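You operate a simulated robot arm through the tools that you are given. There is no shell and no other tool. Be economical: measure what you need, move in short steps, check, and stop when the job is done.

You run a simulated robot arm. Do the job below in one go: nothing can be reset, and whatever is moved stays where it is left.

JOB
Fit white filter element 50 in pot 2 and pump the pot FULL.
Fine: lock it and shut its drain before you pump; leave the black pot lever alone.

The check looks at the end state, three seconds after you hand in, the way a careful person would. Anything else that was tipped, shoved, dropped, spilled or broken makes it a failure.

ROBOT AND FRAMES
A 6-joint arm with a two-finger parallel gripper, fixed in place. Base frame: the origin is at the foot of the arm, x ahead of it, y to its left, z up; the work surface is at about z = 0.784. Units: m, degrees, N and s.
With the tool pointing down near the work surface it reaches from about 0.24 to 0.64 m from the base axis. Its first joint turns from -66.0 to 66.0 degrees. Payload 2.7 kg.
The TCP is the grasp point between the finger pads, 0.023 m short of the fingertips. In the tool frame z runs along the fingers and y along their closing line. Largest opening 0.094 m; finger width 0.038, thickness 0.01; the body of the gripper, 0.054 by 0.096 m, starts 0.039 m behind the TCP.
Orientation is that of the tool frame in the base frame, as a unit quaternion [x, y, z, w]. With the fingers straight down and closing along the base's y, the tool's x points along the base's -x, its y along +y and its z along -z.

CONTROLS
- The arm moves only by the tool servo_tool. Its argument "rows" is one flat list of numbers, 7 for each row, row after row: the shift along the base's x, y, z in m, then the turn, a rotation vector about the base's x, y, z in degrees, then the gripper command, from -1 (fully open) to 1 (shut), values between in proportion. In form: [dx, dy, dz, rx, ry, rz, gripper, dx, dy, dz, rx, ry, rz, gripper, ...]. A call has 1 to 20 rows; each row is the pose to reach, as a shift and turn from the pose commanded when the call began. A row lasts 0.2 s, in which the tool goes at most 0.05 m and 8.6 degrees; a call with a longer step from one row to the next is refused whole, and so is a gripper value outside its range. A pose out of reach is approached as far as the arm can. The call stops where the force on the tool passes 60 N (or 10 N more than at its start, if that is more) or the arm is blocked; 0.2 s more then pass. The fingers move at their own pace (about 0.045 m/s each) and stop on an object; they squeeze with about 39 N. The grip force told is the motor's: it shows also when the fingers shut on nothing. Time passes only in rows, and 0.2 s behind the last, so rows that repeat a pose let the fingers close. The reply holds the time, the measured pose of the TCP, the force on the tool along the base axes, the opening and the grip force, in the units named above and with some noise.
- Cameras (640 x 400 px; columns grow to the right, rows downward): "scene" is fixed at [0.0897, -0.4419, 1.4098]; the picture's right is [0.64, -0.77, 0.00], its down [-0.40, -0.33, -0.85] and it looks along [0.66, 0.54, -0.52] (base axes); focal length 310 px, centre (320, 200). "wrist" rides on the gripper at [-0.039, 0, -0.044] in the tool frame; the picture's right is [0.00, -1.00, 0.00], its down [0.97, 0.00, -0.24] and it looks along [0.24, 0.00, 0.97] (tool axes); focal length 218 px, centre (320, 200). There is no depth. A picture from a camera that has moved, and an enlarged one, comes with that camera's place and axes in the base frame and with its lens.
- get_image(camera): a new picture of that camera. It takes no simulated time.
- enlarge(camera, box): a new picture of the part [left, top, right, bottom] of that camera's present view, enlarged. It takes no simulated time.
- hand_in(): hands the job in; it is judged then, once.

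Work in short steps. Places have to be worked out from the pictures, the camera data and where the tool is seen: move nearer, look again, correct. Check each grasp and each placing, and mend what went wrong. You have 120 turns and 68 pictures in all, those below and enlarged ones among them. Open the gripper and draw the arm clear of the work before you hand the job in, unless the task says otherwise; then end with one line.

The tools are called after "Emit:" by a JSON object that holds its "api" and its "payload". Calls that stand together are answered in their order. servo_tool: Moves the arm, as the interface text tells. Its arguments: {"type":"object","properties":{"rows":{"type":"array","items":{"type":"number"}}},"required":["rows"]} The other tools are called the same way: get_image (camera) takes a picture; enlarge (camera, box) takes an enlarged picture of a part of a camera's view; hand_in () hands the job in.

At the start:

```text
time: 0.0
eef_pos: [0.3497, 0.0739, 1.1691]
tcp_rot: [0.0, 1.0, 0.0, 0.0]
ft_force: [0.0, -0.3, 0.6]
opening: 0.094
grasp_force: 0.0
```

scene: 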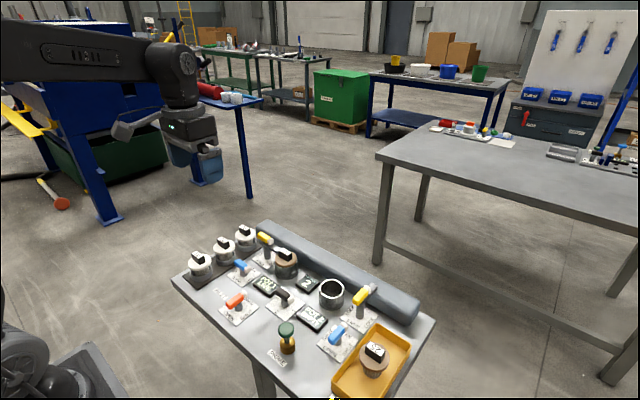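
wrist: 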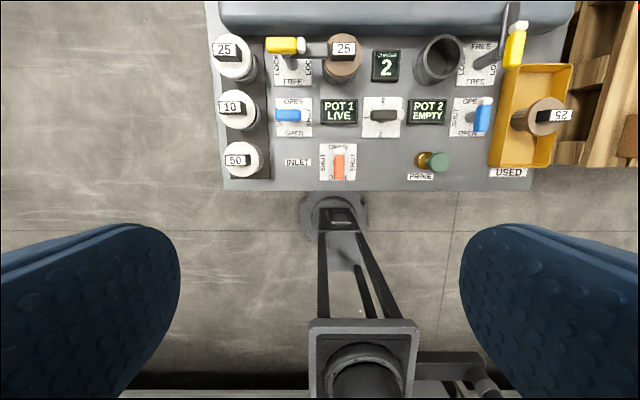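

I start by enlarging the panel in both views to read the labels and lever states.

Emit:
{"api": "enlarge", "payload": {"camera": "wrist", "box": [200, 0, 400, 200]}}

Emit:
{"api": "enlarge", "payload": {"camera": "wrist", "box": [380, 0, 580, 200]}}

Emit:
{"api": "enlarge", "payload": {"camera": "scene", "box": [170, 210, 440, 400]}}

```text
2.00 times, centred on (300, 100) of wrist
camera zoom: at [0.3894, 0.0748, 1.2141], right [0.0, -1.0, 0.0], down [-0.97, 0.0, 0.24], along [-0.24, 0.0, -0.97], focal length 436 px, centre (360, 400)
```

zoom: 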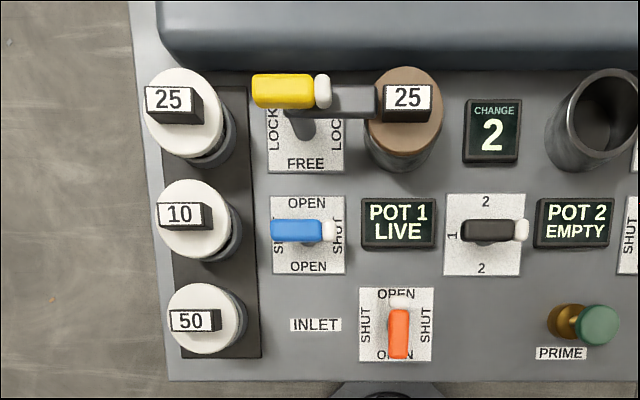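

```text
2.00 times, centred on (480, 100) of wrist
camera zoom: at [0.3894, 0.0748, 1.2141], right [0.0, -1.0, 0.0], down [-0.97, 0.0, 0.24], along [-0.24, 0.0, -0.97], focal length 436 px, centre (0, 400)
```

zoom: 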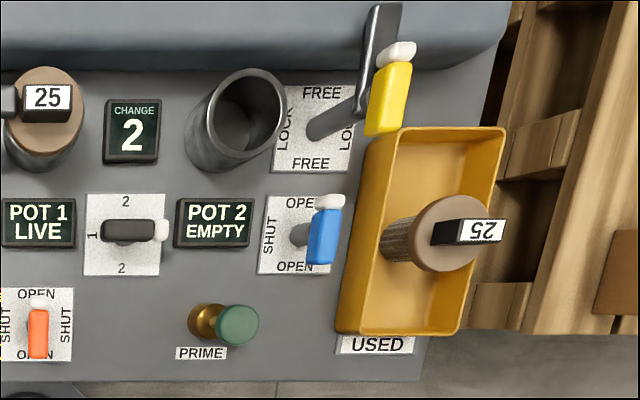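

```text
2.11 times, centred on (305, 305) of scene
camera zoom: at [0.0897, -0.4419, 1.4098], right [0.64, -0.77, 0.0], down [-0.4, -0.33, -0.85], along [0.66, 0.54, -0.52], focal length 652 px, centre (352, -21)
```

zoom: 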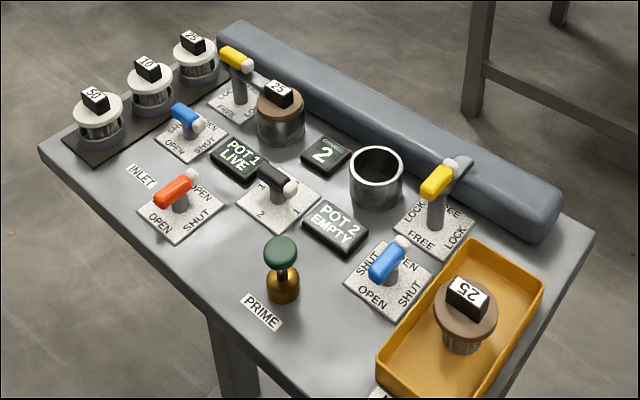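

The state reads: pot 2 empty, its lock free, drain 2 open, inlet open. Element 50 should be near (0.37, 0.205). I move above it for a closer look.

Emit:
{"api": "servo_tool", "payload": {"rows": [0.004, 0.026, -0.03, 0, 0, 0, -1, 0.008, 0.052, -0.06, 0, 0, 0, -1, 0.012, 0.078, -0.09, 0, 0, 0, -1, 0.016, 0.104, -0.12, 0, 0, 0, -1, 0.02, 0.131, -0.15, 0, 0, 0, -1, 0.02, 0.131, -0.15, 0, 0, 0, -1]}}

Emit:
{"api": "get_image", "payload": {"camera": "wrist"}}

Emit:
{"api": "enlarge", "payload": {"camera": "scene", "box": [170, 210, 310, 310]}}

```text
time: 1.4
eef_pos: [0.3709, 0.2057, 1.0194]
tcp_rot: [0.0, 1.0, 0.001, 0.001]
ft_force: [-0.3, 0.3, -0.4]
opening: 0.0939
grasp_force: 0.1
```

```text
62 pictures are left
camera wrist: at [0.4101, 0.2065, 1.0642], right [0.0, -1.0, 0.0], down [-0.97, 0.0, 0.24], along [-0.24, 0.0, -0.97], focal length 218 px, centre (320, 200)
```

wrist: 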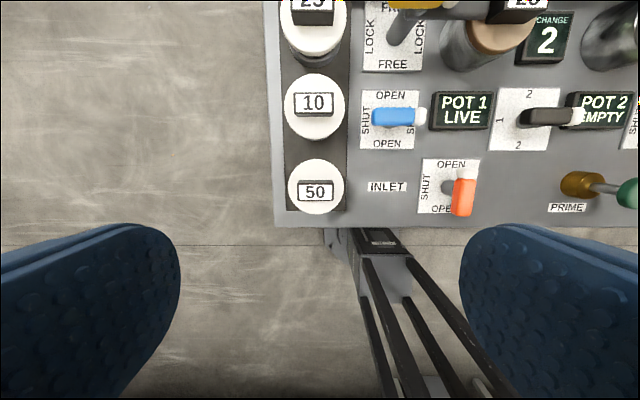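

```text
4.00 times, centred on (240, 260) of scene
camera zoom: at [0.0897, -0.4419, 1.4098], right [0.64, -0.77, 0.0], down [-0.4, -0.33, -0.85], along [0.66, 0.54, -0.52], focal length 1239 px, centre (640, -40)
```

zoom: 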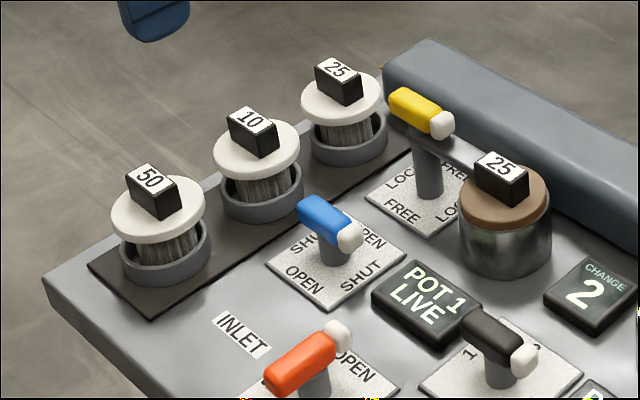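

Triangulating both views puts the grip of element 50 at about (0.368, 0.211), top z≈0.857, long side along y. I descend to z≈0.92 and recheck the alignment.

Emit:
{"api": "servo_tool", "payload": {"rows": [-0.001, 0.002, -0.035, 0, 0, 0, -1, -0.002, 0.004, -0.07, 0, 0, 0, -1, -0.0025, 0.005, -0.1, 0, 0, 0, -1, -0.0025, 0.005, -0.1, 0, 0, 0, -1]}}

Emit:
{"api": "get_image", "payload": {"camera": "wrist"}}

Emit:
{"api": "enlarge", "payload": {"camera": "scene", "box": [150, 200, 290, 300]}}

```text
time: 2.4
eef_pos: [0.3667, 0.2091, 0.9193]
tcp_rot: [0.0, 1.0, 0.001, 0.0]
ft_force: [0.2, 0.2, 0.0]
opening: 0.0937
grasp_force: 0.0
```

```text
60 pictures are left
camera wrist: at [0.406, 0.2095, 0.9651], right [0.0, -1.0, 0.0], down [-0.97, 0.0, 0.24], along [-0.24, 0.0, -0.97], focal length 218 px, centre (320, 200)
```

wrist: 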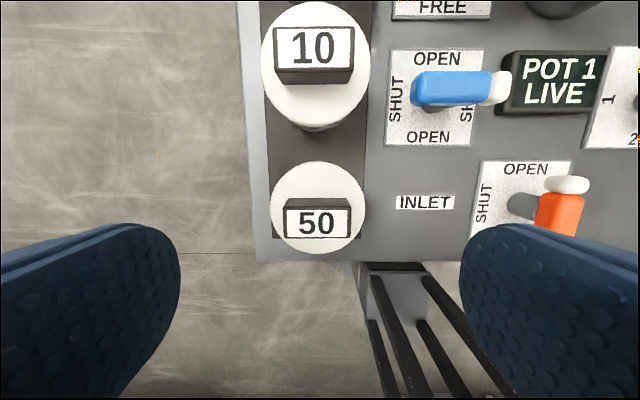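

```text
4.00 times, centred on (220, 250) of scene
camera zoom: at [0.0897, -0.4419, 1.4098], right [0.64, -0.77, 0.0], down [-0.4, -0.33, -0.85], along [0.66, 0.54, -0.52], focal length 1239 px, centre (720, 0)
```

zoom: 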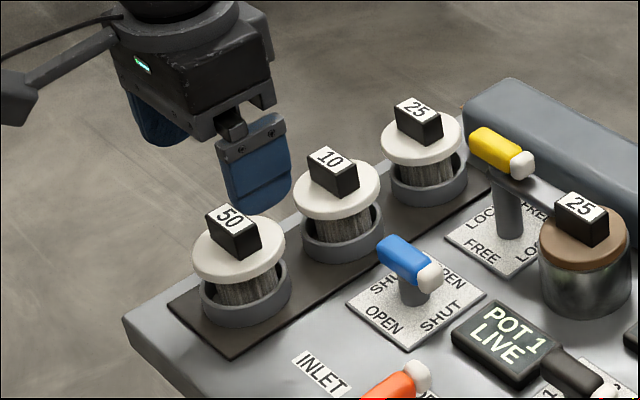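

The grip measures at (0.367, 0.2115). I descend to z≈0.864 and close on it.

Emit:
{"api": "servo_tool", "payload": {"rows": [0, 0.001, -0.03, 0, 0, 0, -1, 0, 0.001, -0.055, 0, 0, 0, -1, 0, 0.001, -0.055, 0, 0, 0, 0, 0, 0.001, -0.055, 0, 0, 0, 1, 0, 0.001, -0.055, 0, 0, 0, 1, 0, 0.001, -0.055, 0, 0, 0, 1, 0, 0.001, -0.055, 0, 0, 0, 1]}}

Emit:
{"api": "enlarge", "payload": {"camera": "scene", "box": [150, 200, 290, 300]}}

```text
time: 4.0
eef_pos: [0.3683, 0.2096, 0.8656]
tcp_rot: [0.0, 1.0, 0.001, 0.0]
ft_force: [0.3, 0.4, -0.6]
opening: 0.0352
grasp_force: 39.3
```

```text
4.00 times, centred on (220, 250) of scene
camera zoom: at [0.0897, -0.4419, 1.4098], right [0.64, -0.77, 0.0], down [-0.4, -0.33, -0.85], along [0.66, 0.54, -0.52], focal length 1239 px, centre (720, 0)
```

zoom: 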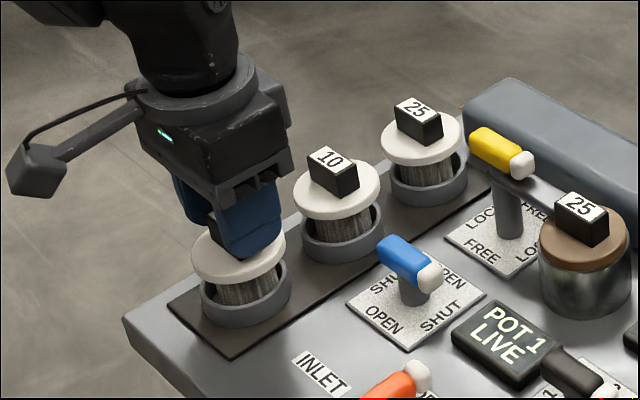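

Grasp is firm (opening 35 mm on the grip). I lift straight up.

Emit:
{"api": "servo_tool", "payload": {"rows": [0, 0, 0.02, 0, 0, 0, 1, 0, 0, 0.045, 0, 0, 0, 1, 0, 0, 0.07, 0, 0, 0, 1, 0, 0, 0.1, 0, 0, 0, 1, 0, 0, 0.13, 0, 0, 0, 1, 0, 0, 0.16, 0, 0, 0, 1]}}

Emit:
{"api": "get_image", "payload": {"camera": "scene"}}

Emit:
{"api": "get_image", "payload": {"camera": "wrist"}}

```text
time: 5.4
eef_pos: [0.3661, 0.211, 1.0237]
tcp_rot: [0.001, 1.0, 0.001, 0.0]
ft_force: [0.3, -0.7, 0.1]
opening: 0.0348
grasp_force: 38.8
```

```text
57 pictures are left
```

scene: 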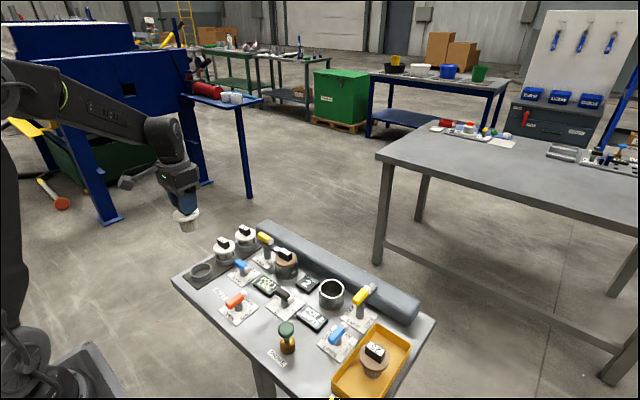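

```text
56 pictures are left
camera wrist: at [0.4065, 0.2112, 1.0694], right [0.0, -1.0, 0.0], down [-0.97, 0.0, 0.24], along [-0.24, 0.0, -0.97], focal length 218 px, centre (320, 200)
```

wrist: 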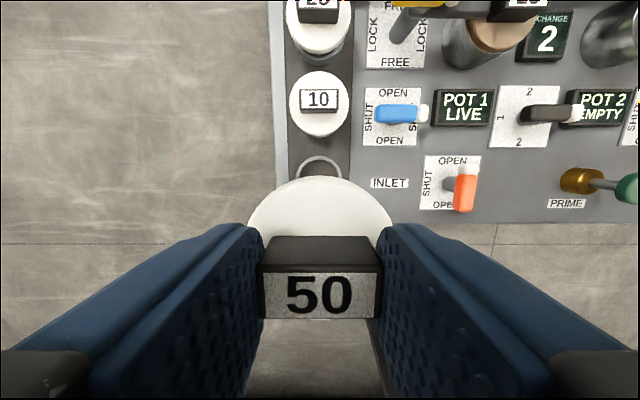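

The element is held well. I carry it to a point short of pot 2 (x≈0.45, y≈-0.125) so the wrist camera can see the pot mouth.

Emit:
{"api": "servo_tool", "payload": {"rows": [0.008, -0.034, 0.0, 0, 0, 0, 1, 0.017, -0.067, 0.0, 0, 0, 0, 1, 0.025, -0.1, 0.0, 0, 0, 0, 1, 0.034, -0.134, 0.0, 0, 0, 0, 1, 0.042, -0.168, 0.0, 0, 0, 0, 1, 0.05, -0.2, 0.0, 0, 0, 0, 1, 0.058, -0.235, 0.0, 0, 0, 0, 1, 0.067, -0.268, 0.0, 0, 0, 0, 1, 0.076, -0.302, 0.0, 0, 0, 0, 1, 0.084, -0.336, 0.0, 0, 0, 0, 1, 0.084, -0.336, 0.0, 0, 0, 0, 1]}}

Emit:
{"api": "get_image", "payload": {"camera": "wrist"}}

Emit:
{"api": "enlarge", "payload": {"camera": "scene", "box": [270, 230, 410, 330]}}

```text
time: 7.8
eef_pos: [0.4527, -0.124, 1.0236]
tcp_rot: [0.0, 1.0, 0.002, 0.001]
ft_force: [0.3, 0.4, -1.0]
opening: 0.0353
grasp_force: 39.0
```

```text
55 pictures are left
camera wrist: at [0.4917, -0.124, 1.0679], right [0.0, -1.0, 0.0], down [-0.97, 0.0, 0.24], along [-0.24, 0.0, -0.97], focal length 218 px, centre (320, 200)
```

wrist: 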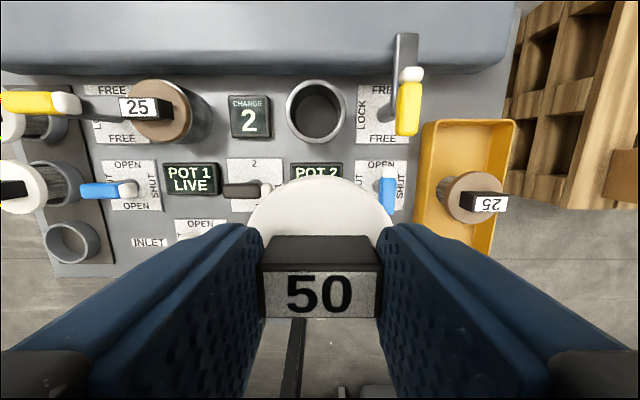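

```text
4.00 times, centred on (340, 280) of scene
camera zoom: at [0.0897, -0.4419, 1.4098], right [0.64, -0.77, 0.0], down [-0.4, -0.33, -0.85], along [0.66, 0.54, -0.52], focal length 1239 px, centre (240, -120)
```

zoom: 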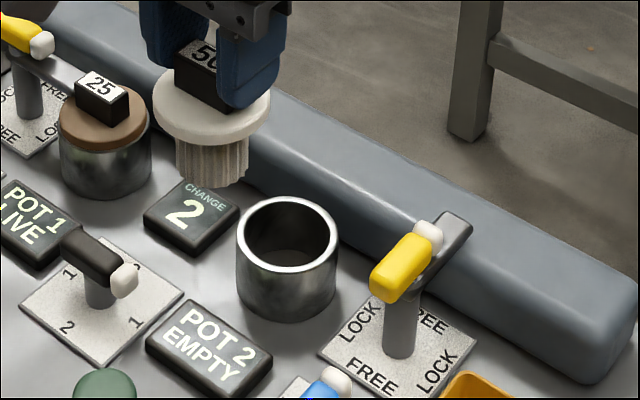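

Relative to the tool, the pot mouth centre is about +0.074 in x and +0.0045 in y, with its rim near z≈0.825. I move over it and come down to just above the rim to compare.

Emit:
{"api": "servo_tool", "payload": {"rows": [0.025, 0.0015, 0, 0, 0, 0, 1, 0.05, 0.003, 0, 0, 0, 0, 1, 0.074, 0.0045, 0, 0, 0, 0, 1, 0.074, 0.0045, -0.03, 0, 0, 0, 1, 0.074, 0.0045, -0.06, 0, 0, 0, 1, 0.074, 0.0045, -0.085, 0, 0, 0, 1, 0.074, 0.0045, -0.085, 0, 0, 0, 1]}}

Emit:
{"api": "get_image", "payload": {"camera": "wrist"}}

Emit:
{"api": "enlarge", "payload": {"camera": "scene", "box": [270, 230, 410, 330]}}

```text
time: 9.4
eef_pos: [0.5287, -0.1218, 0.9367]
tcp_rot: [0.0, 1.0, 0.001, 0.0]
ft_force: [0.3, 0.2, -1.1]
opening: 0.0351
grasp_force: 39.3
```

```text
53 pictures are left
camera wrist: at [0.5665, -0.1209, 0.983], right [0.0, -1.0, 0.0], down [-0.97, 0.0, 0.24], along [-0.24, 0.0, -0.97], focal length 218 px, centre (320, 200)
```

wrist: 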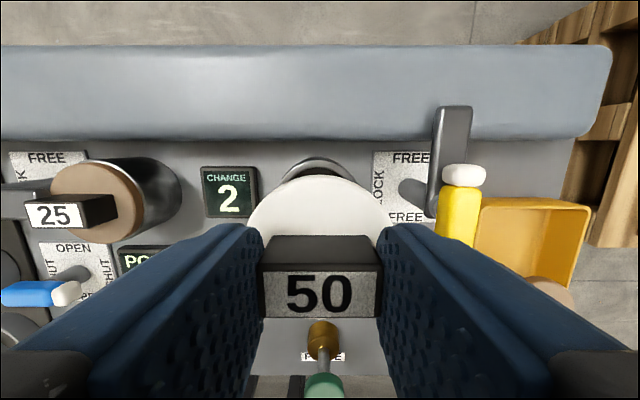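

```text
4.00 times, centred on (340, 280) of scene
camera zoom: at [0.0897, -0.4419, 1.4098], right [0.64, -0.77, 0.0], down [-0.4, -0.33, -0.85], along [0.66, 0.54, -0.52], focal length 1239 px, centre (240, -120)
```

zoom: 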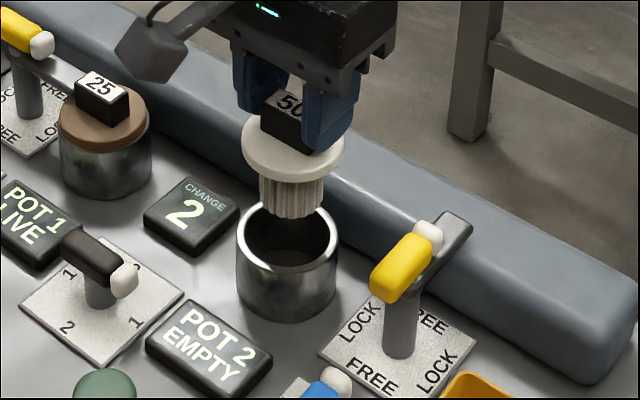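

Both views show the element centred over the mouth to within about 2 mm. I nudge +0.001 in y and lower it into the pot, stopping above the expected seat.

Emit:
{"api": "servo_tool", "payload": {"rows": [0, 0.0015, -0.015, 0, 0, 0, 1, 0, 0.0015, -0.03, 0, 0, 0, 1, 0, 0.0015, -0.042, 0, 0, 0, 1, 0, 0.0015, -0.054, 0, 0, 0, 1, 0, 0.0015, -0.062, 0, 0, 0, 1, 0, 0.0015, -0.062, 0, 0, 0, 1]}}

Emit:
{"api": "enlarge", "payload": {"camera": "scene", "box": [270, 230, 410, 330]}}

```text
time: 10.8
eef_pos: [0.5257, -0.1195, 0.8763]
tcp_rot: [0.0, 1.0, 0.0, 0.001]
ft_force: [0.0, 0.8, -1.0]
opening: 0.035
grasp_force: 39.2
```

```text
4.00 times, centred on (340, 280) of scene
camera zoom: at [0.0897, -0.4419, 1.4098], right [0.64, -0.77, 0.0], down [-0.4, -0.33, -0.85], along [0.66, 0.54, -0.52], focal length 1239 px, centre (240, -120)
```

zoom: 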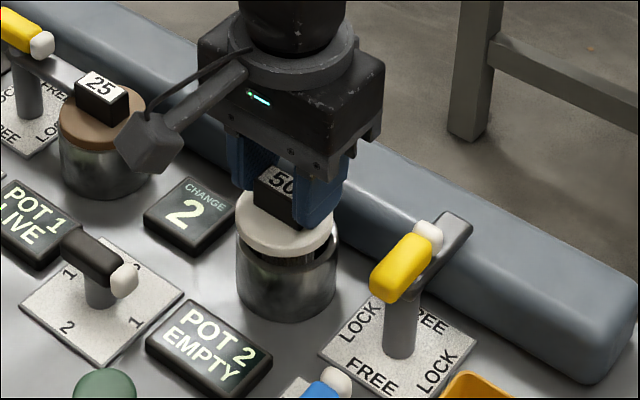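

The cartridge is inside, with the lid still some 15–20 mm above the rim and no force. I keep lowering in small steps and watch the force.

Emit:
{"api": "servo_tool", "payload": {"rows": [0, 0, -0.005, 0, 0, 0, 1, 0, 0, -0.01, 0, 0, 0, 1, 0, 0, -0.013, 0, 0, 0, 1, 0, 0, -0.013, 0, 0, 0, 1]}}

Emit:
{"api": "enlarge", "payload": {"camera": "scene", "box": [270, 230, 410, 330]}}

```text
time: 11.8
eef_pos: [0.5257, -0.1189, 0.8653]
tcp_rot: [0.0, 1.0, 0.001, 0.001]
ft_force: [-3.5, 2.1, 11.7]
opening: 0.0351
grasp_force: 39.4
```

```text
4.00 times, centred on (340, 280) of scene
camera zoom: at [0.0894, -0.4418, 1.4099], right [0.64, -0.77, 0.0], down [-0.4, -0.33, -0.85], along [0.66, 0.54, -0.52], focal length 1239 px, centre (240, -120)
```

zoom: 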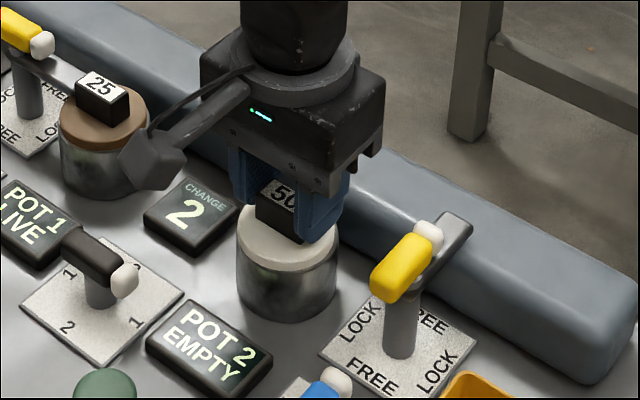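

Contact at 12 N and the lid looks down on the rim. I press a little further to confirm it is fully seated.

Emit:
{"api": "servo_tool", "payload": {"rows": [0, 0, -0.002, 0, 0, 0, 1, 0, 0, -0.004, 0, 0, 0, 1, 0, 0, -0.004, 0, 0, 0, 1]}}

Emit:
{"api": "enlarge", "payload": {"camera": "scene", "box": [300, 250, 370, 300]}}

```text
time: 12.6
eef_pos: [0.5261, -0.1184, 0.8612]
tcp_rot: [0.001, 1.0, 0.0, 0.003]
ft_force: [-1.2, 0.4, 27.5]
opening: 0.0351
grasp_force: 38.8
```

```text
8.00 times, centred on (335, 275) of scene
camera zoom: at [0.0891, -0.4418, 1.4099], right [0.64, -0.77, 0.0], down [-0.4, -0.33, -0.85], along [0.66, 0.54, -0.52], focal length 2477 px, centre (200, -400)
```

zoom: 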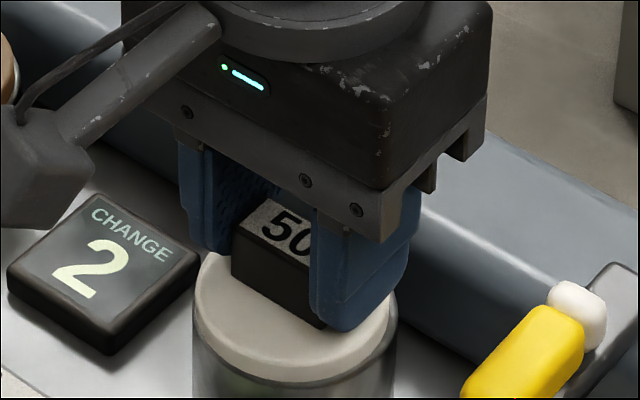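

Force is up to 27 N while still moving, possibly a seal. I press a few mm more.

Emit:
{"api": "servo_tool", "payload": {"rows": [0, 0, -0.002, 0, 0, 0, 1, 0, 0, -0.004, 0, 0, 0, 1, 0, 0, -0.004, 0, 0, 0, 1]}}

Emit:
{"api": "enlarge", "payload": {"camera": "scene", "box": [270, 230, 410, 330]}}

```text
time: 13.4
eef_pos: [0.527, -0.1185, 0.8604]
tcp_rot: [0.0, 1.0, -0.001, 0.003]
ft_force: [-14.6, 2.6, 49.4]
opening: 0.035
grasp_force: 38.9
```

```text
4.00 times, centred on (340, 280) of scene
camera zoom: at [0.0885, -0.4416, 1.41], right [0.64, -0.77, 0.0], down [-0.4, -0.33, -0.85], along [0.66, 0.54, -0.52], focal length 1239 px, centre (240, -120)
```

zoom: 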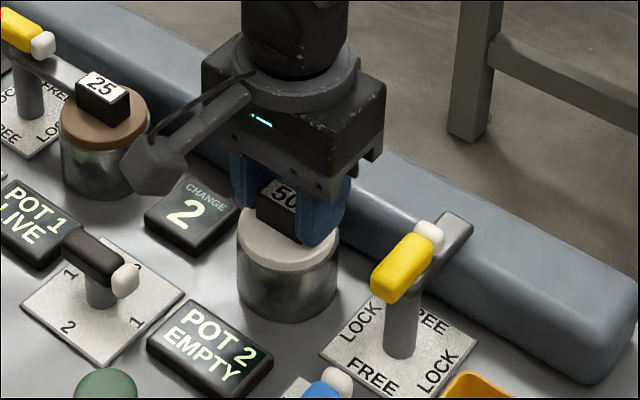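

It is blocked at z≈0.860 with 49 N, so it is seated. I relieve the push, half-open the gripper and rise.

Emit:
{"api": "servo_tool", "payload": {"rows": [0, 0, 0.005, 0, 0, 0, 1, 0, 0, 0.005, 0, 0, 0, 0.2, 0, 0, 0.005, 0, 0, 0, -0.2, 0, 0, 0.005, 0, 0, 0, -0.2, 0, 0, 0.02, 0, 0, 0, -0.2, 0, 0, 0.05, 0, 0, 0, -0.2, 0, 0, 0.09, 0, 0, 0, -0.2, 0, 0, 0.13, 0, 0, 0, -0.2, -0.04, 0, 0.15, 0, 0, 0, -0.2, -0.08, 0, 0.15, 0, 0, 0, -0.2, -0.08, -0.03, 0.15, 0, 0, 0, -0.2, -0.08, -0.03, 0.15, 0, 0, 0, -0.2]}}

Emit:
{"api": "get_image", "payload": {"camera": "wrist"}}

Emit:
{"api": "enlarge", "payload": {"camera": "scene", "box": [260, 240, 400, 340]}}

```text
time: 16.0
eef_pos: [0.4451, -0.1503, 1.006]
tcp_rot: [0.0, 1.0, 0.001, 0.0]
ft_force: [0.2, 0.3, 0.0]
opening: 0.0565
grasp_force: 0.0
```

```text
47 pictures are left
camera wrist: at [0.4842, -0.1499, 1.0519], right [0.0, -1.0, 0.0], down [-0.97, 0.0, 0.24], along [-0.24, 0.0, -0.97], focal length 218 px, centre (320, 200)
```

wrist: 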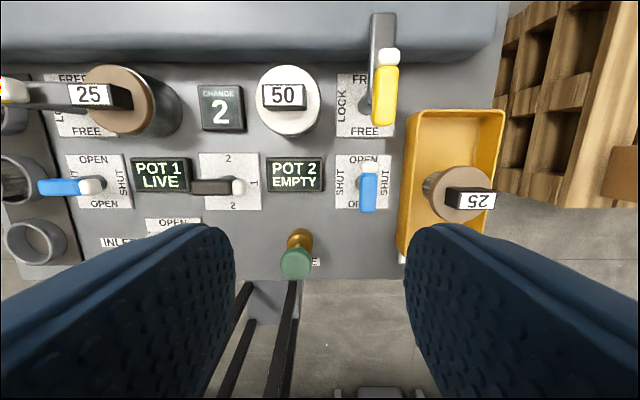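

```text
4.00 times, centred on (330, 290) of scene
camera zoom: at [0.0896, -0.4419, 1.4098], right [0.64, -0.77, 0.0], down [-0.4, -0.33, -0.85], along [0.66, 0.54, -0.52], focal length 1239 px, centre (280, -160)
```

zoom: 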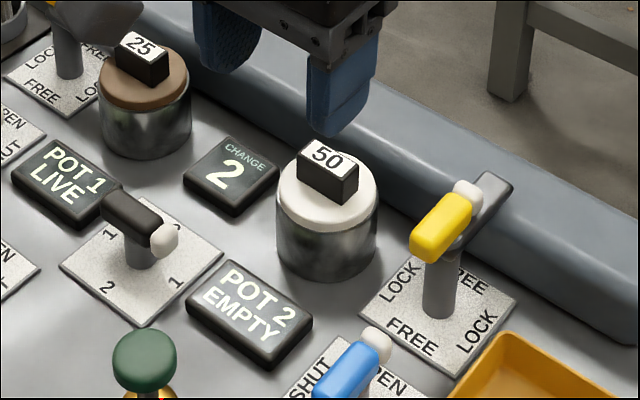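

The element is seated like the one in pot 1. Next is the lock lever, axis near (0.53, -0.203). I move the camera over it for a closer look.

Emit:
{"api": "servo_tool", "payload": {"rows": [0.02, -0.025, -0.02, 0, 0, 0, -0.2, 0.045, -0.052, -0.03, 0, 0, 0, -0.2, 0.045, -0.052, -0.03, 0, 0, 0, -0.2]}}

Emit:
{"api": "get_image", "payload": {"camera": "wrist"}}

Emit:
{"api": "enlarge", "payload": {"camera": "scene", "box": [325, 270, 395, 320]}}

```text
time: 16.8
eef_pos: [0.4922, -0.2011, 0.9736]
tcp_rot: [-0.001, 1.0, 0.001, 0.0]
ft_force: [0.7, -1.1, -0.1]
opening: 0.0565
grasp_force: 0.0
```

```text
45 pictures are left
camera wrist: at [0.5303, -0.1997, 1.02], right [0.0, -1.0, 0.0], down [-0.97, 0.0, 0.24], along [-0.24, 0.0, -0.97], focal length 218 px, centre (320, 200)
```

wrist: 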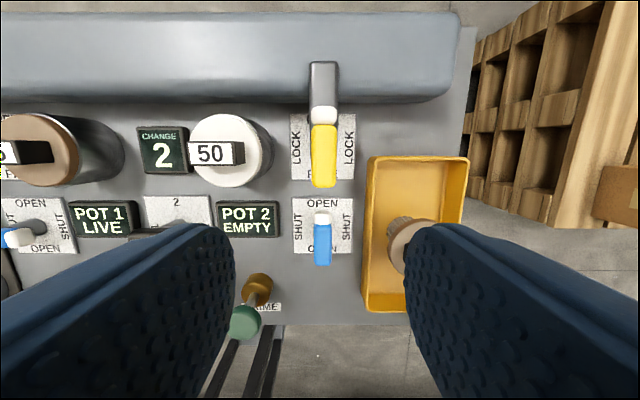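

```text
8.00 times, centred on (360, 295) of scene
camera zoom: at [0.0897, -0.4419, 1.4098], right [0.64, -0.77, 0.0], down [-0.4, -0.33, -0.85], along [0.66, 0.54, -0.52], focal length 2477 px, centre (0, -560)
```

zoom: 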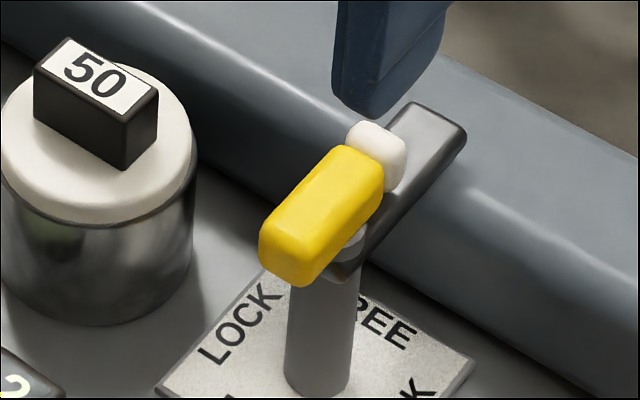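

The lever's grip runs along x, centred at y≈-0.203, top z≈0.868, with its post axis near x≈0.529. I go over the axis and down to just above grip level.

Emit:
{"api": "servo_tool", "payload": {"rows": [0.038, -0.003, 0, 0, 0, 0, -0.2, 0.038, -0.003, -0.04, 0, 0, 0, -0.2, 0.038, -0.003, -0.07, 0, 0, 0, -0.2, 0.038, -0.003, -0.09, 0, 0, 0, -0.2, 0.038, -0.003, -0.09, 0, 0, 0, -0.2]}}

Emit:
{"api": "get_image", "payload": {"camera": "wrist"}}

Emit:
{"api": "enlarge", "payload": {"camera": "scene", "box": [300, 250, 412, 330]}}

```text
time: 18.0
eef_pos: [0.5289, -0.2034, 0.8857]
tcp_rot: [0.0, 1.0, 0.001, -0.001]
ft_force: [-0.4, -0.1, 0.2]
opening: 0.0568
grasp_force: 0.0
```

```text
43 pictures are left
camera wrist: at [0.5682, -0.203, 0.9304], right [0.0, -1.0, 0.0], down [-0.97, 0.0, 0.24], along [-0.24, 0.0, -0.97], focal length 218 px, centre (320, 200)
```

wrist: 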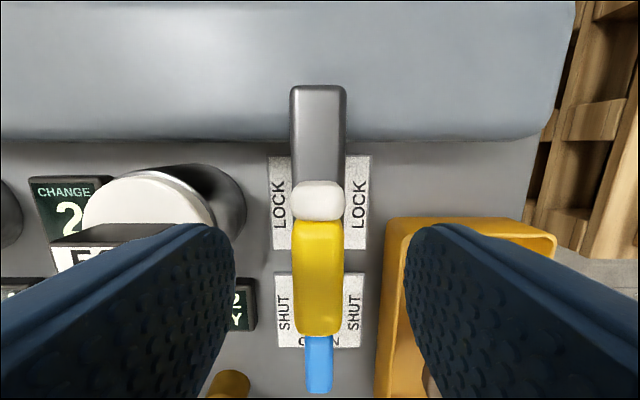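

```text
5.00 times, centred on (356, 290) of scene
camera zoom: at [0.0897, -0.4419, 1.4098], right [0.64, -0.77, 0.0], down [-0.4, -0.33, -0.85], along [0.66, 0.54, -0.52], focal length 1548 px, centre (140, -250)
```

zoom: 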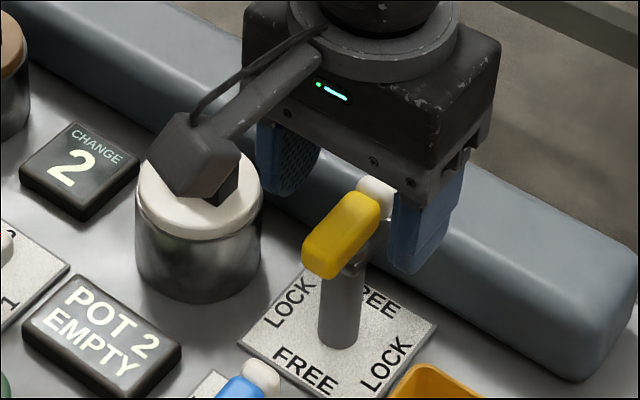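

The lever is well centred between the fingers. I drop 14 mm and close on the grip.

Emit:
{"api": "servo_tool", "payload": {"rows": [0, 0, -0.014, 0, 0, 0, -0.2, 0, 0, -0.014, 0, 0, 0, 0.3, 0, 0, -0.014, 0, 0, 0, 1, 0, 0, -0.014, 0, 0, 0, 1, 0, 0, -0.014, 0, 0, 0, 1]}}

Emit:
{"api": "enlarge", "payload": {"camera": "scene", "box": [300, 250, 412, 330]}}

```text
time: 19.2
eef_pos: [0.5279, -0.2039, 0.8715]
tcp_rot: [0.0, 1.0, 0.001, 0.0]
ft_force: [-0.5, 8.6, 0.3]
opening: 0.0197
grasp_force: 45.4
```

```text
5.00 times, centred on (356, 290) of scene
camera zoom: at [0.0896, -0.4417, 1.4099], right [0.64, -0.77, 0.0], down [-0.4, -0.33, -0.85], along [0.66, 0.54, -0.52], focal length 1548 px, centre (140, -250)
```

zoom: 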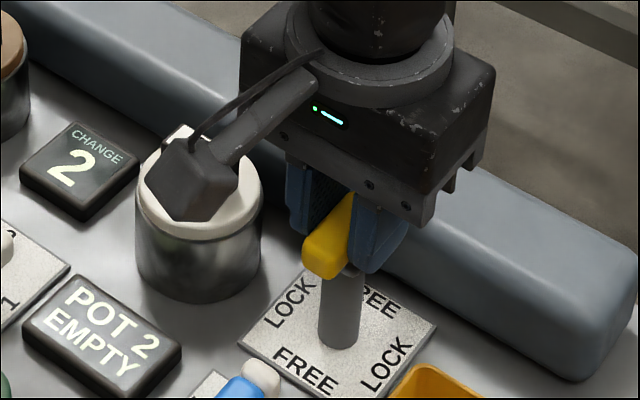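

Gripped (20 mm). I turn it counter-clockwise 24° with a 1 mm y correction to verify motion and force.

Emit:
{"api": "servo_tool", "payload": {"rows": [0, 0.0015, 0, 0, 0, 0, 1, 0, 0.0015, 0, 0, 0, 6, 1, 0, 0.0015, 0, 0, 0, 12, 1, 0, 0.0015, 0, 0, 0, 18, 1, 0, 0.0015, 0, 0, 0, 24, 1, 0, 0.0015, 0, 0, 0, 24, 1]}}

Emit:
{"api": "enlarge", "payload": {"camera": "scene", "box": [300, 250, 412, 330]}}

```text
time: 20.6
eef_pos: [0.5276, -0.2037, 0.8722]
tcp_rot: [-0.208, 0.978, 0.001, -0.001]
ft_force: [-11.5, 2.2, 1.1]
opening: 0.0198
grasp_force: 44.6
```

```text
5.00 times, centred on (356, 290) of scene
camera zoom: at [0.0893, -0.4418, 1.4099], right [0.64, -0.77, 0.0], down [-0.4, -0.33, -0.85], along [0.66, 0.54, -0.52], focal length 1548 px, centre (140, -250)
```

zoom: 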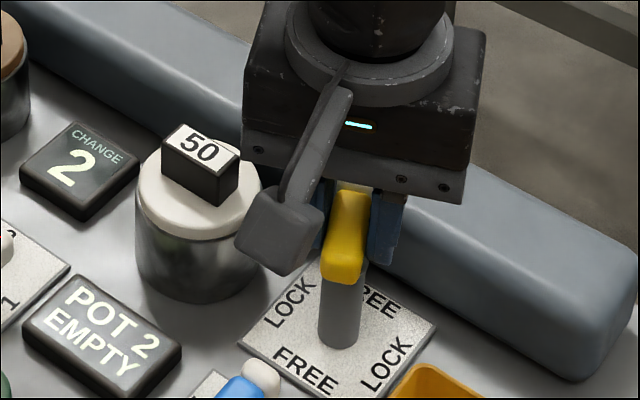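

The lever turns freely. I continue to a full 90°.

Emit:
{"api": "servo_tool", "payload": {"rows": [-0.001, 0, 0, 0, 0, 8, 1, -0.001, 0, 0, 0, 0, 16, 1, -0.001, 0, 0, 0, 0, 24, 1, -0.001, 0, 0, 0, 0, 32, 1, -0.001, 0, 0, 0, 0, 40, 1, -0.001, 0, 0, 0, 0, 48, 1, -0.001, 0, 0, 0, 0, 56, 1, -0.001, 0, 0, 0, 0, 62, 1, -0.001, 0, 0, 0, 0, 66, 1, -0.001, 0, 0, 0, 0, 66, 1]}}

Emit:
{"api": "enlarge", "payload": {"camera": "scene", "box": [300, 250, 412, 330]}}

```text
time: 22.8
eef_pos: [0.5276, -0.2014, 0.8716]
tcp_rot: [0.708, -0.706, -0.001, 0.0]
ft_force: [7.6, -0.1, -5.9]
opening: 0.0194
grasp_force: 44.8
```

```text
5.00 times, centred on (356, 290) of scene
camera zoom: at [0.0899, -0.4419, 1.4098], right [0.64, -0.77, 0.0], down [-0.4, -0.33, -0.85], along [0.66, 0.54, -0.52], focal length 1548 px, centre (140, -250)
```

zoom: 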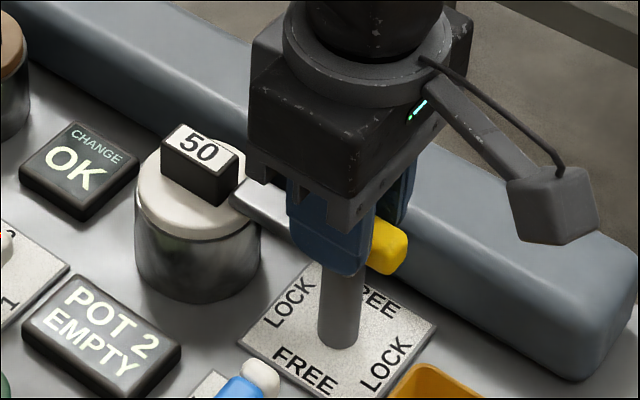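

The display now reads CHANGE OK: locked. I release, rise, turn back to 0° and move the camera over the blue drain lever near (0.443, -0.202).

Emit:
{"api": "servo_tool", "payload": {"rows": [0, 0, 0, 0, 0, 0, 0.2, 0, 0, 0, 0, 0, 0, 0, 0, 0, 0.03, 0, 0, 0, 0, 0, 0, 0.07, 0, 0, -8, 0, 0, 0, 0.1, 0, 0, -16, 0, -0.01, 0, 0.1, 0, 0, -24, 0, -0.02, 0, 0.1, 0, 0, -32, 0, -0.035, 0, 0.1, 0, 0, -40, 0, -0.05, 0, 0.1, 0, 0, -48, 0, -0.065, 0, 0.1, 0, 0, -56, 0, -0.08, 0, 0.1, 0, 0, -64, 0, -0.095, 0, 0.1, 0, 0, -72, 0, -0.11, 0, 0.1, 0, 0, -80, 0, -0.12, 0, 0.1, 0, 0, -87, 0, -0.122, 0, 0.1, 0, 0, -90, 0, -0.122, 0, 0.1, 0, 0, -90, 0]}}

Emit:
{"api": "get_image", "payload": {"camera": "wrist"}}

Emit:
{"api": "enlarge", "payload": {"camera": "scene", "box": [260, 240, 400, 360]}}

```text
time: 26.2
eef_pos: [0.4059, -0.2031, 0.9719]
tcp_rot: [0.0, 1.0, 0.001, 0.001]
ft_force: [0.2, 0.4, -0.6]
opening: 0.0468
grasp_force: 0.0
```

```text
38 pictures are left
camera wrist: at [0.4452, -0.2027, 1.017], right [0.0, -1.0, 0.0], down [-0.97, 0.0, 0.24], along [-0.24, 0.0, -0.97], focal length 218 px, centre (320, 200)
```

wrist: 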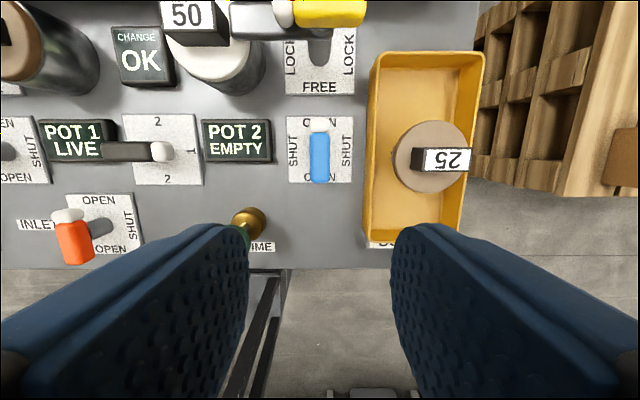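

```text
3.33 times, centred on (330, 300) of scene
camera zoom: at [0.0896, -0.4419, 1.4098], right [0.64, -0.77, 0.0], down [-0.4, -0.33, -0.85], along [0.66, 0.54, -0.52], focal length 1032 px, centre (287, -133)
```

zoom: 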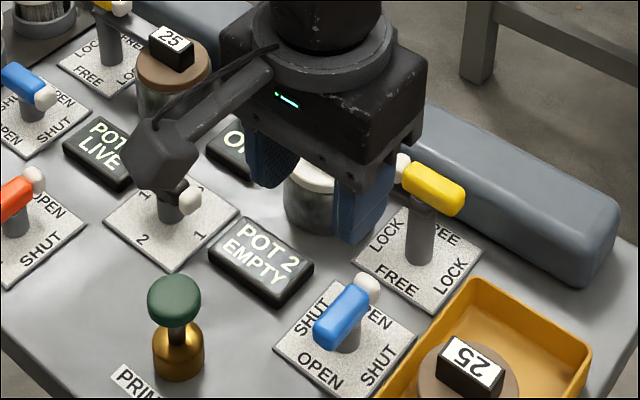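

The blue grip runs along x from about 0.417 to 0.457 at y≈-0.2025, top z≈0.82, with the tray wall near y≈-0.247. I narrow the opening to 34 mm and go down over it.

Emit:
{"api": "servo_tool", "payload": {"rows": [0.018, 0, -0.02, 0, 0, 0, 0.28, 0.036, 0, -0.04, 0, 0, 0, 0.28, 0.036, 0, -0.08, 0, 0, 0, 0.28, 0.036, 0, -0.11, 0, 0, 0, 0.28, 0.036, 0, -0.13, 0, 0, 0, 0.28, 0.036, 0, -0.13, 0, 0, 0, 0.28]}}

Emit:
{"api": "get_image", "payload": {"camera": "wrist"}}

Emit:
{"api": "enlarge", "payload": {"camera": "scene", "box": [280, 270, 392, 350]}}

```text
time: 27.6
eef_pos: [0.4409, -0.2037, 0.8421]
tcp_rot: [0.0, 1.0, 0.001, 0.0]
ft_force: [0.1, 0.3, -0.9]
opening: 0.034
grasp_force: 0.1
```

```text
36 pictures are left
camera wrist: at [0.4806, -0.2026, 0.8873], right [0.0, -1.0, 0.0], down [-0.97, 0.0, 0.24], along [-0.24, 0.0, -0.97], focal length 218 px, centre (320, 200)
```

wrist: 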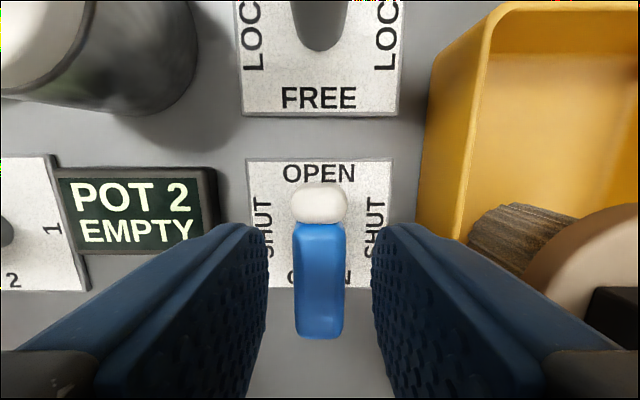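

```text
5.00 times, centred on (336, 310) of scene
camera zoom: at [0.0897, -0.4419, 1.4098], right [0.64, -0.77, 0.0], down [-0.4, -0.33, -0.85], along [0.66, 0.54, -0.52], focal length 1548 px, centre (240, -350)
```

zoom: 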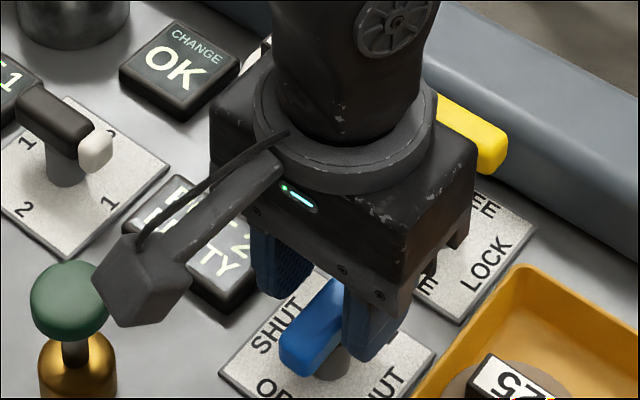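

Centred well. I drop 18 mm and close on the blue grip.

Emit:
{"api": "servo_tool", "payload": {"rows": [0.001, 0, -0.01, 0, 0, 0, 0.28, 0.001, 0, -0.018, 0, 0, 0, 0.28, 0.001, 0, -0.018, 0, 0, 0, 0.6, 0.001, 0, -0.018, 0, 0, 0, 1, 0.001, 0, -0.018, 0, 0, 0, 1]}}

```text
time: 28.8
eef_pos: [0.442, -0.202, 0.8239]
tcp_rot: [0.0, 1.0, 0.001, 0.0]
ft_force: [-0.2, -8.4, -3.8]
opening: 0.0197
grasp_force: 44.5
```

Gripped at 20 mm. I turn it clockwise 24° (the same sense as drain 1's shut position) and check.

Emit:
{"api": "servo_tool", "payload": {"rows": [0, -0.0012, 0, 0, 0, 0, 1, 0, -0.0012, 0, 0, 0, -6, 1, 0, -0.0012, 0, 0, 0, -12, 1, 0, -0.0012, 0, 0, 0, -18, 1, 0, -0.0012, 0, 0, 0, -24, 1, 0, -0.0012, 0, 0, 0, -24, 1]}}

Emit:
{"api": "enlarge", "payload": {"camera": "scene", "box": [280, 270, 392, 350]}}

```text
time: 30.2
eef_pos: [0.4409, -0.2046, 0.8245]
tcp_rot: [0.209, 0.978, 0.001, -0.001]
ft_force: [-18.5, -5.7, 25.5]
opening: 0.0198
grasp_force: 45.4
```

```text
5.00 times, centred on (336, 310) of scene
camera zoom: at [0.0889, -0.4418, 1.4099], right [0.64, -0.77, 0.0], down [-0.4, -0.33, -0.85], along [0.66, 0.54, -0.52], focal length 1548 px, centre (240, -350)
```

zoom: 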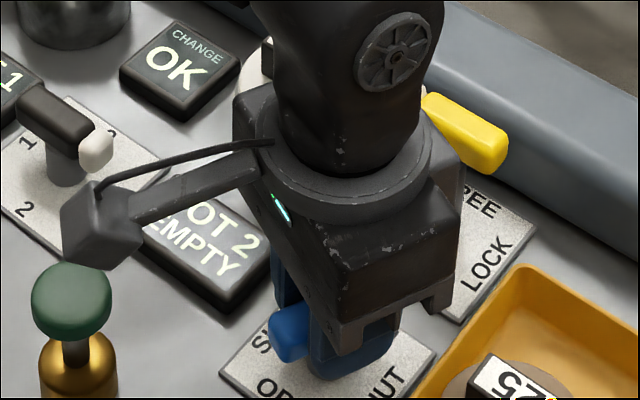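

The lever moves, but force rose to 25 N upward. I check the wrist view before continuing.

Emit:
{"api": "get_image", "payload": {"camera": "wrist"}}

Emit:
{"api": "enlarge", "payload": {"camera": "scene", "box": [310, 310, 380, 360]}}

```text
33 pictures are left
camera wrist: at [0.4775, -0.2188, 0.8698], right [-0.41, -0.91, 0.0], down [-0.89, 0.4, 0.24], along [-0.22, 0.1, -0.97], focal length 218 px, centre (320, 200)
```

wrist: 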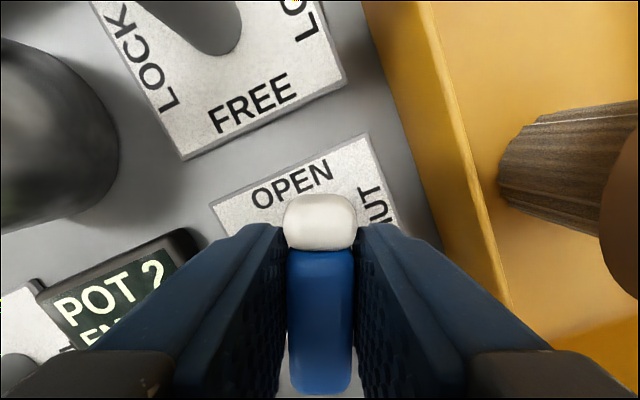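

```text
8.00 times, centred on (345, 335) of scene
camera zoom: at [0.0889, -0.4418, 1.4099], right [0.64, -0.77, 0.0], down [-0.4, -0.33, -0.85], along [0.66, 0.54, -0.52], focal length 2477 px, centre (120, -880)
```

zoom: 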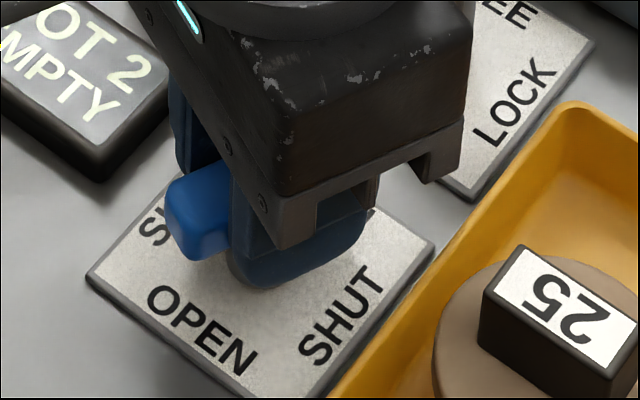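

Nothing else is touching. I ease the tool 1.5 mm up and 1.5 mm back, then continue turning a bit to see whether the force drops.

Emit:
{"api": "servo_tool", "payload": {"rows": [-0.0015, 0, 0.0015, 0, 0, 0, 1, -0.0015, 0, 0.0015, 0, 0, 0, 1, -0.0015, 0, 0.0015, 0, 0, -8, 1, -0.0015, 0, 0.0015, 0, 0, -16, 1, -0.0015, 0, 0.0015, 0, 0, -16, 1]}}

```text
time: 31.4
eef_pos: [0.4411, -0.2039, 0.823]
tcp_rot: [0.343, 0.939, 0.0, 0.001]
ft_force: [0.5, -20.2, -12.5]
opening: 0.0194
grasp_force: 44.8
```

Force changed sign, so it is only millimetre misalignment on a stiff lever. I turn the remaining 50° with small corrections.

Emit:
{"api": "servo_tool", "payload": {"rows": [0, -0.001, -0.0006, 0, 0, -8, 1, 0, -0.001, -0.0006, 0, 0, -16, 1, 0, -0.001, -0.0006, 0, 0, -24, 1, 0, -0.001, -0.0006, 0, 0, -32, 1, 0, -0.001, -0.0006, 0, 0, -40, 1, 0, -0.001, -0.0006, 0, 0, -46, 1, 0, -0.001, -0.0006, 0, 0, -50, 1, 0, -0.001, -0.0006, 0, 0, -50, 1]}}

Emit:
{"api": "get_image", "payload": {"camera": "wrist"}}

Emit:
{"api": "enlarge", "payload": {"camera": "scene", "box": [280, 270, 392, 350]}}

```text
time: 33.2
eef_pos: [0.4402, -0.2042, 0.8241]
tcp_rot: [0.708, 0.706, 0.001, -0.001]
ft_force: [-15.9, -13.8, -4.0]
opening: 0.0194
grasp_force: 45.0
```

```text
31 pictures are left
camera wrist: at [0.4404, -0.2428, 0.8697], right [-1.0, 0.0, 0.0], down [0.0, 0.97, 0.24], along [0.0, 0.24, -0.97], focal length 218 px, centre (320, 200)
```

wrist: 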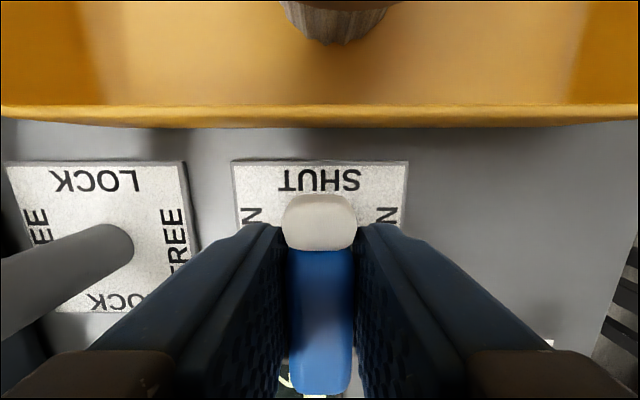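

```text
5.00 times, centred on (336, 310) of scene
camera zoom: at [0.0893, -0.4423, 1.4097], right [0.64, -0.77, 0.0], down [-0.4, -0.33, -0.85], along [0.66, 0.55, -0.52], focal length 1548 px, centre (240, -350)
```

zoom: 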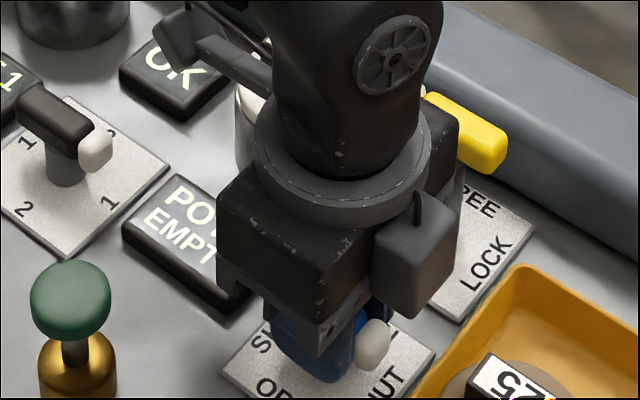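

The drain lever now points to SHUT like drain 1. I release, rise, turn back to 0° and move toward the PRIME plunger near (0.362, -0.125).

Emit:
{"api": "servo_tool", "payload": {"rows": [0, 0, 0, 0, 0, 0, 0.2, 0, 0, 0, 0, 0, 0, 0, 0, 0, 0.03, 0, 0, 0, 0, 0, 0, 0.07, 0, 0, 8, 0, 0, 0, 0.11, 0, 0, 16, 0, -0.01, 0.01, 0.13, 0, 0, 24, 0, -0.02, 0.02, 0.13, 0, 0, 32, 0, -0.035, 0.03, 0.13, 0, 0, 40, 0, -0.05, 0.04, 0.13, 0, 0, 48, 0, -0.065, 0.05, 0.13, 0, 0, 56, 0, -0.08, 0.06, 0.13, 0, 0, 64, 0, -0.095, 0.07, 0.13, 0, 0, 72, 0, -0.11, 0.079, 0.13, 0, 0, 80, 0, -0.117, 0.079, 0.13, 0, 0, 87, 0, -0.117, 0.079, 0.13, 0, 0, 90, 0, -0.117, 0.079, 0.13, 0, 0, 90, 0]}}

Emit:
{"api": "get_image", "payload": {"camera": "wrist"}}

Emit:
{"api": "enlarge", "payload": {"camera": "scene", "box": [220, 250, 400, 370]}}

```text
time: 36.6
eef_pos: [0.3237, -0.1266, 0.9545]
tcp_rot: [-0.001, 1.0, 0.001, 0.0]
ft_force: [-0.3, -0.2, -0.3]
opening: 0.0468
grasp_force: 0.1
```

```text
29 pictures are left
camera wrist: at [0.363, -0.1248, 0.9997], right [0.0, -1.0, 0.0], down [-0.97, 0.0, 0.24], along [-0.24, 0.0, -0.97], focal length 218 px, centre (320, 200)
```

wrist: 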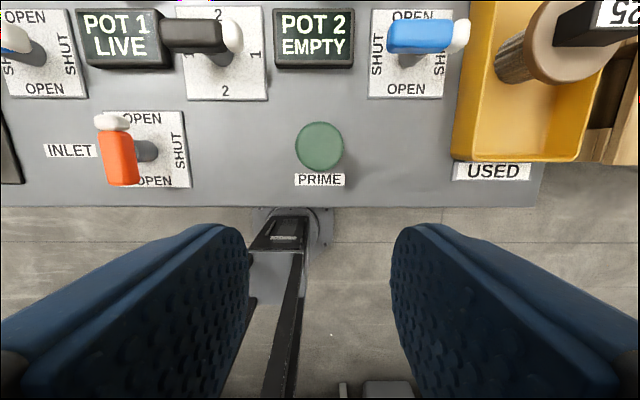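

```text
3.33 times, centred on (310, 310) of scene
camera zoom: at [0.0897, -0.4419, 1.4098], right [0.64, -0.77, 0.0], down [-0.4, -0.33, -0.85], along [0.66, 0.54, -0.52], focal length 1032 px, centre (353, -167)
```

zoom: 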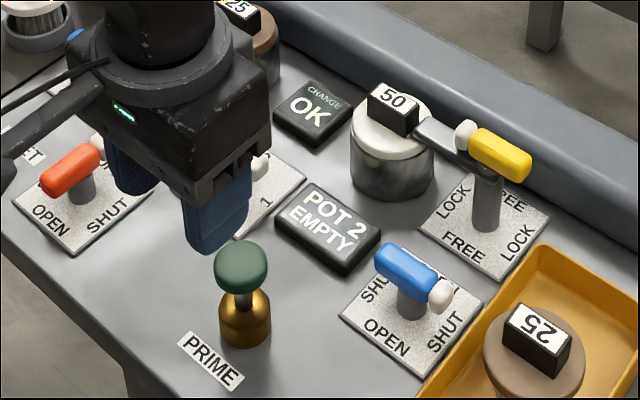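

The knob is directly under the camera, so the tool must go +0.039 in x; its top is near z≈0.85. I close the fingers, go above it and come down to just above contact.

Emit:
{"api": "servo_tool", "payload": {"rows": [0.02, 0, 0, 0, 0, 0, 0.6, 0.0385, 0, 0, 0, 0, 0, 1, 0.0385, 0, 0, 0, 0, 0, 1, 0.0385, 0, -0.03, 0, 0, 0, 1, 0.0385, 0, -0.06, 0, 0, 0, 1, 0.0385, 0, -0.072, 0, 0, 0, 1, 0.0385, 0, -0.072, 0, 0, 0, 1]}}

Emit:
{"api": "enlarge", "payload": {"camera": "scene", "box": [220, 250, 400, 370]}}

```text
time: 38.2
eef_pos: [0.3623, -0.1244, 0.8812]
tcp_rot: [0.0, 1.0, 0.001, 0.0]
ft_force: [0.0, -0.4, 0.1]
opening: 0.0
grasp_force: 38.7
```

```text
3.33 times, centred on (310, 310) of scene
camera zoom: at [0.0897, -0.4419, 1.4098], right [0.64, -0.77, 0.0], down [-0.4, -0.33, -0.85], along [0.66, 0.54, -0.52], focal length 1032 px, centre (353, -167)
```

zoom: 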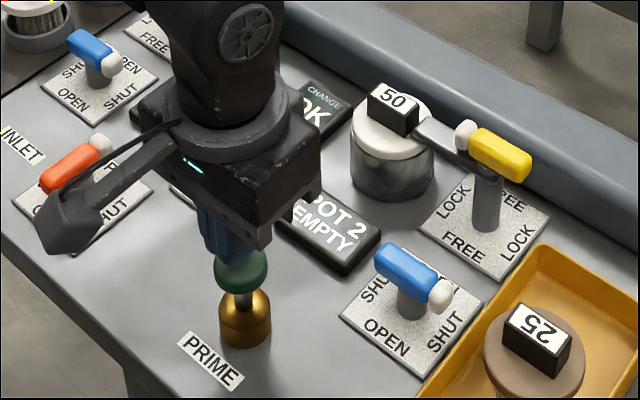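

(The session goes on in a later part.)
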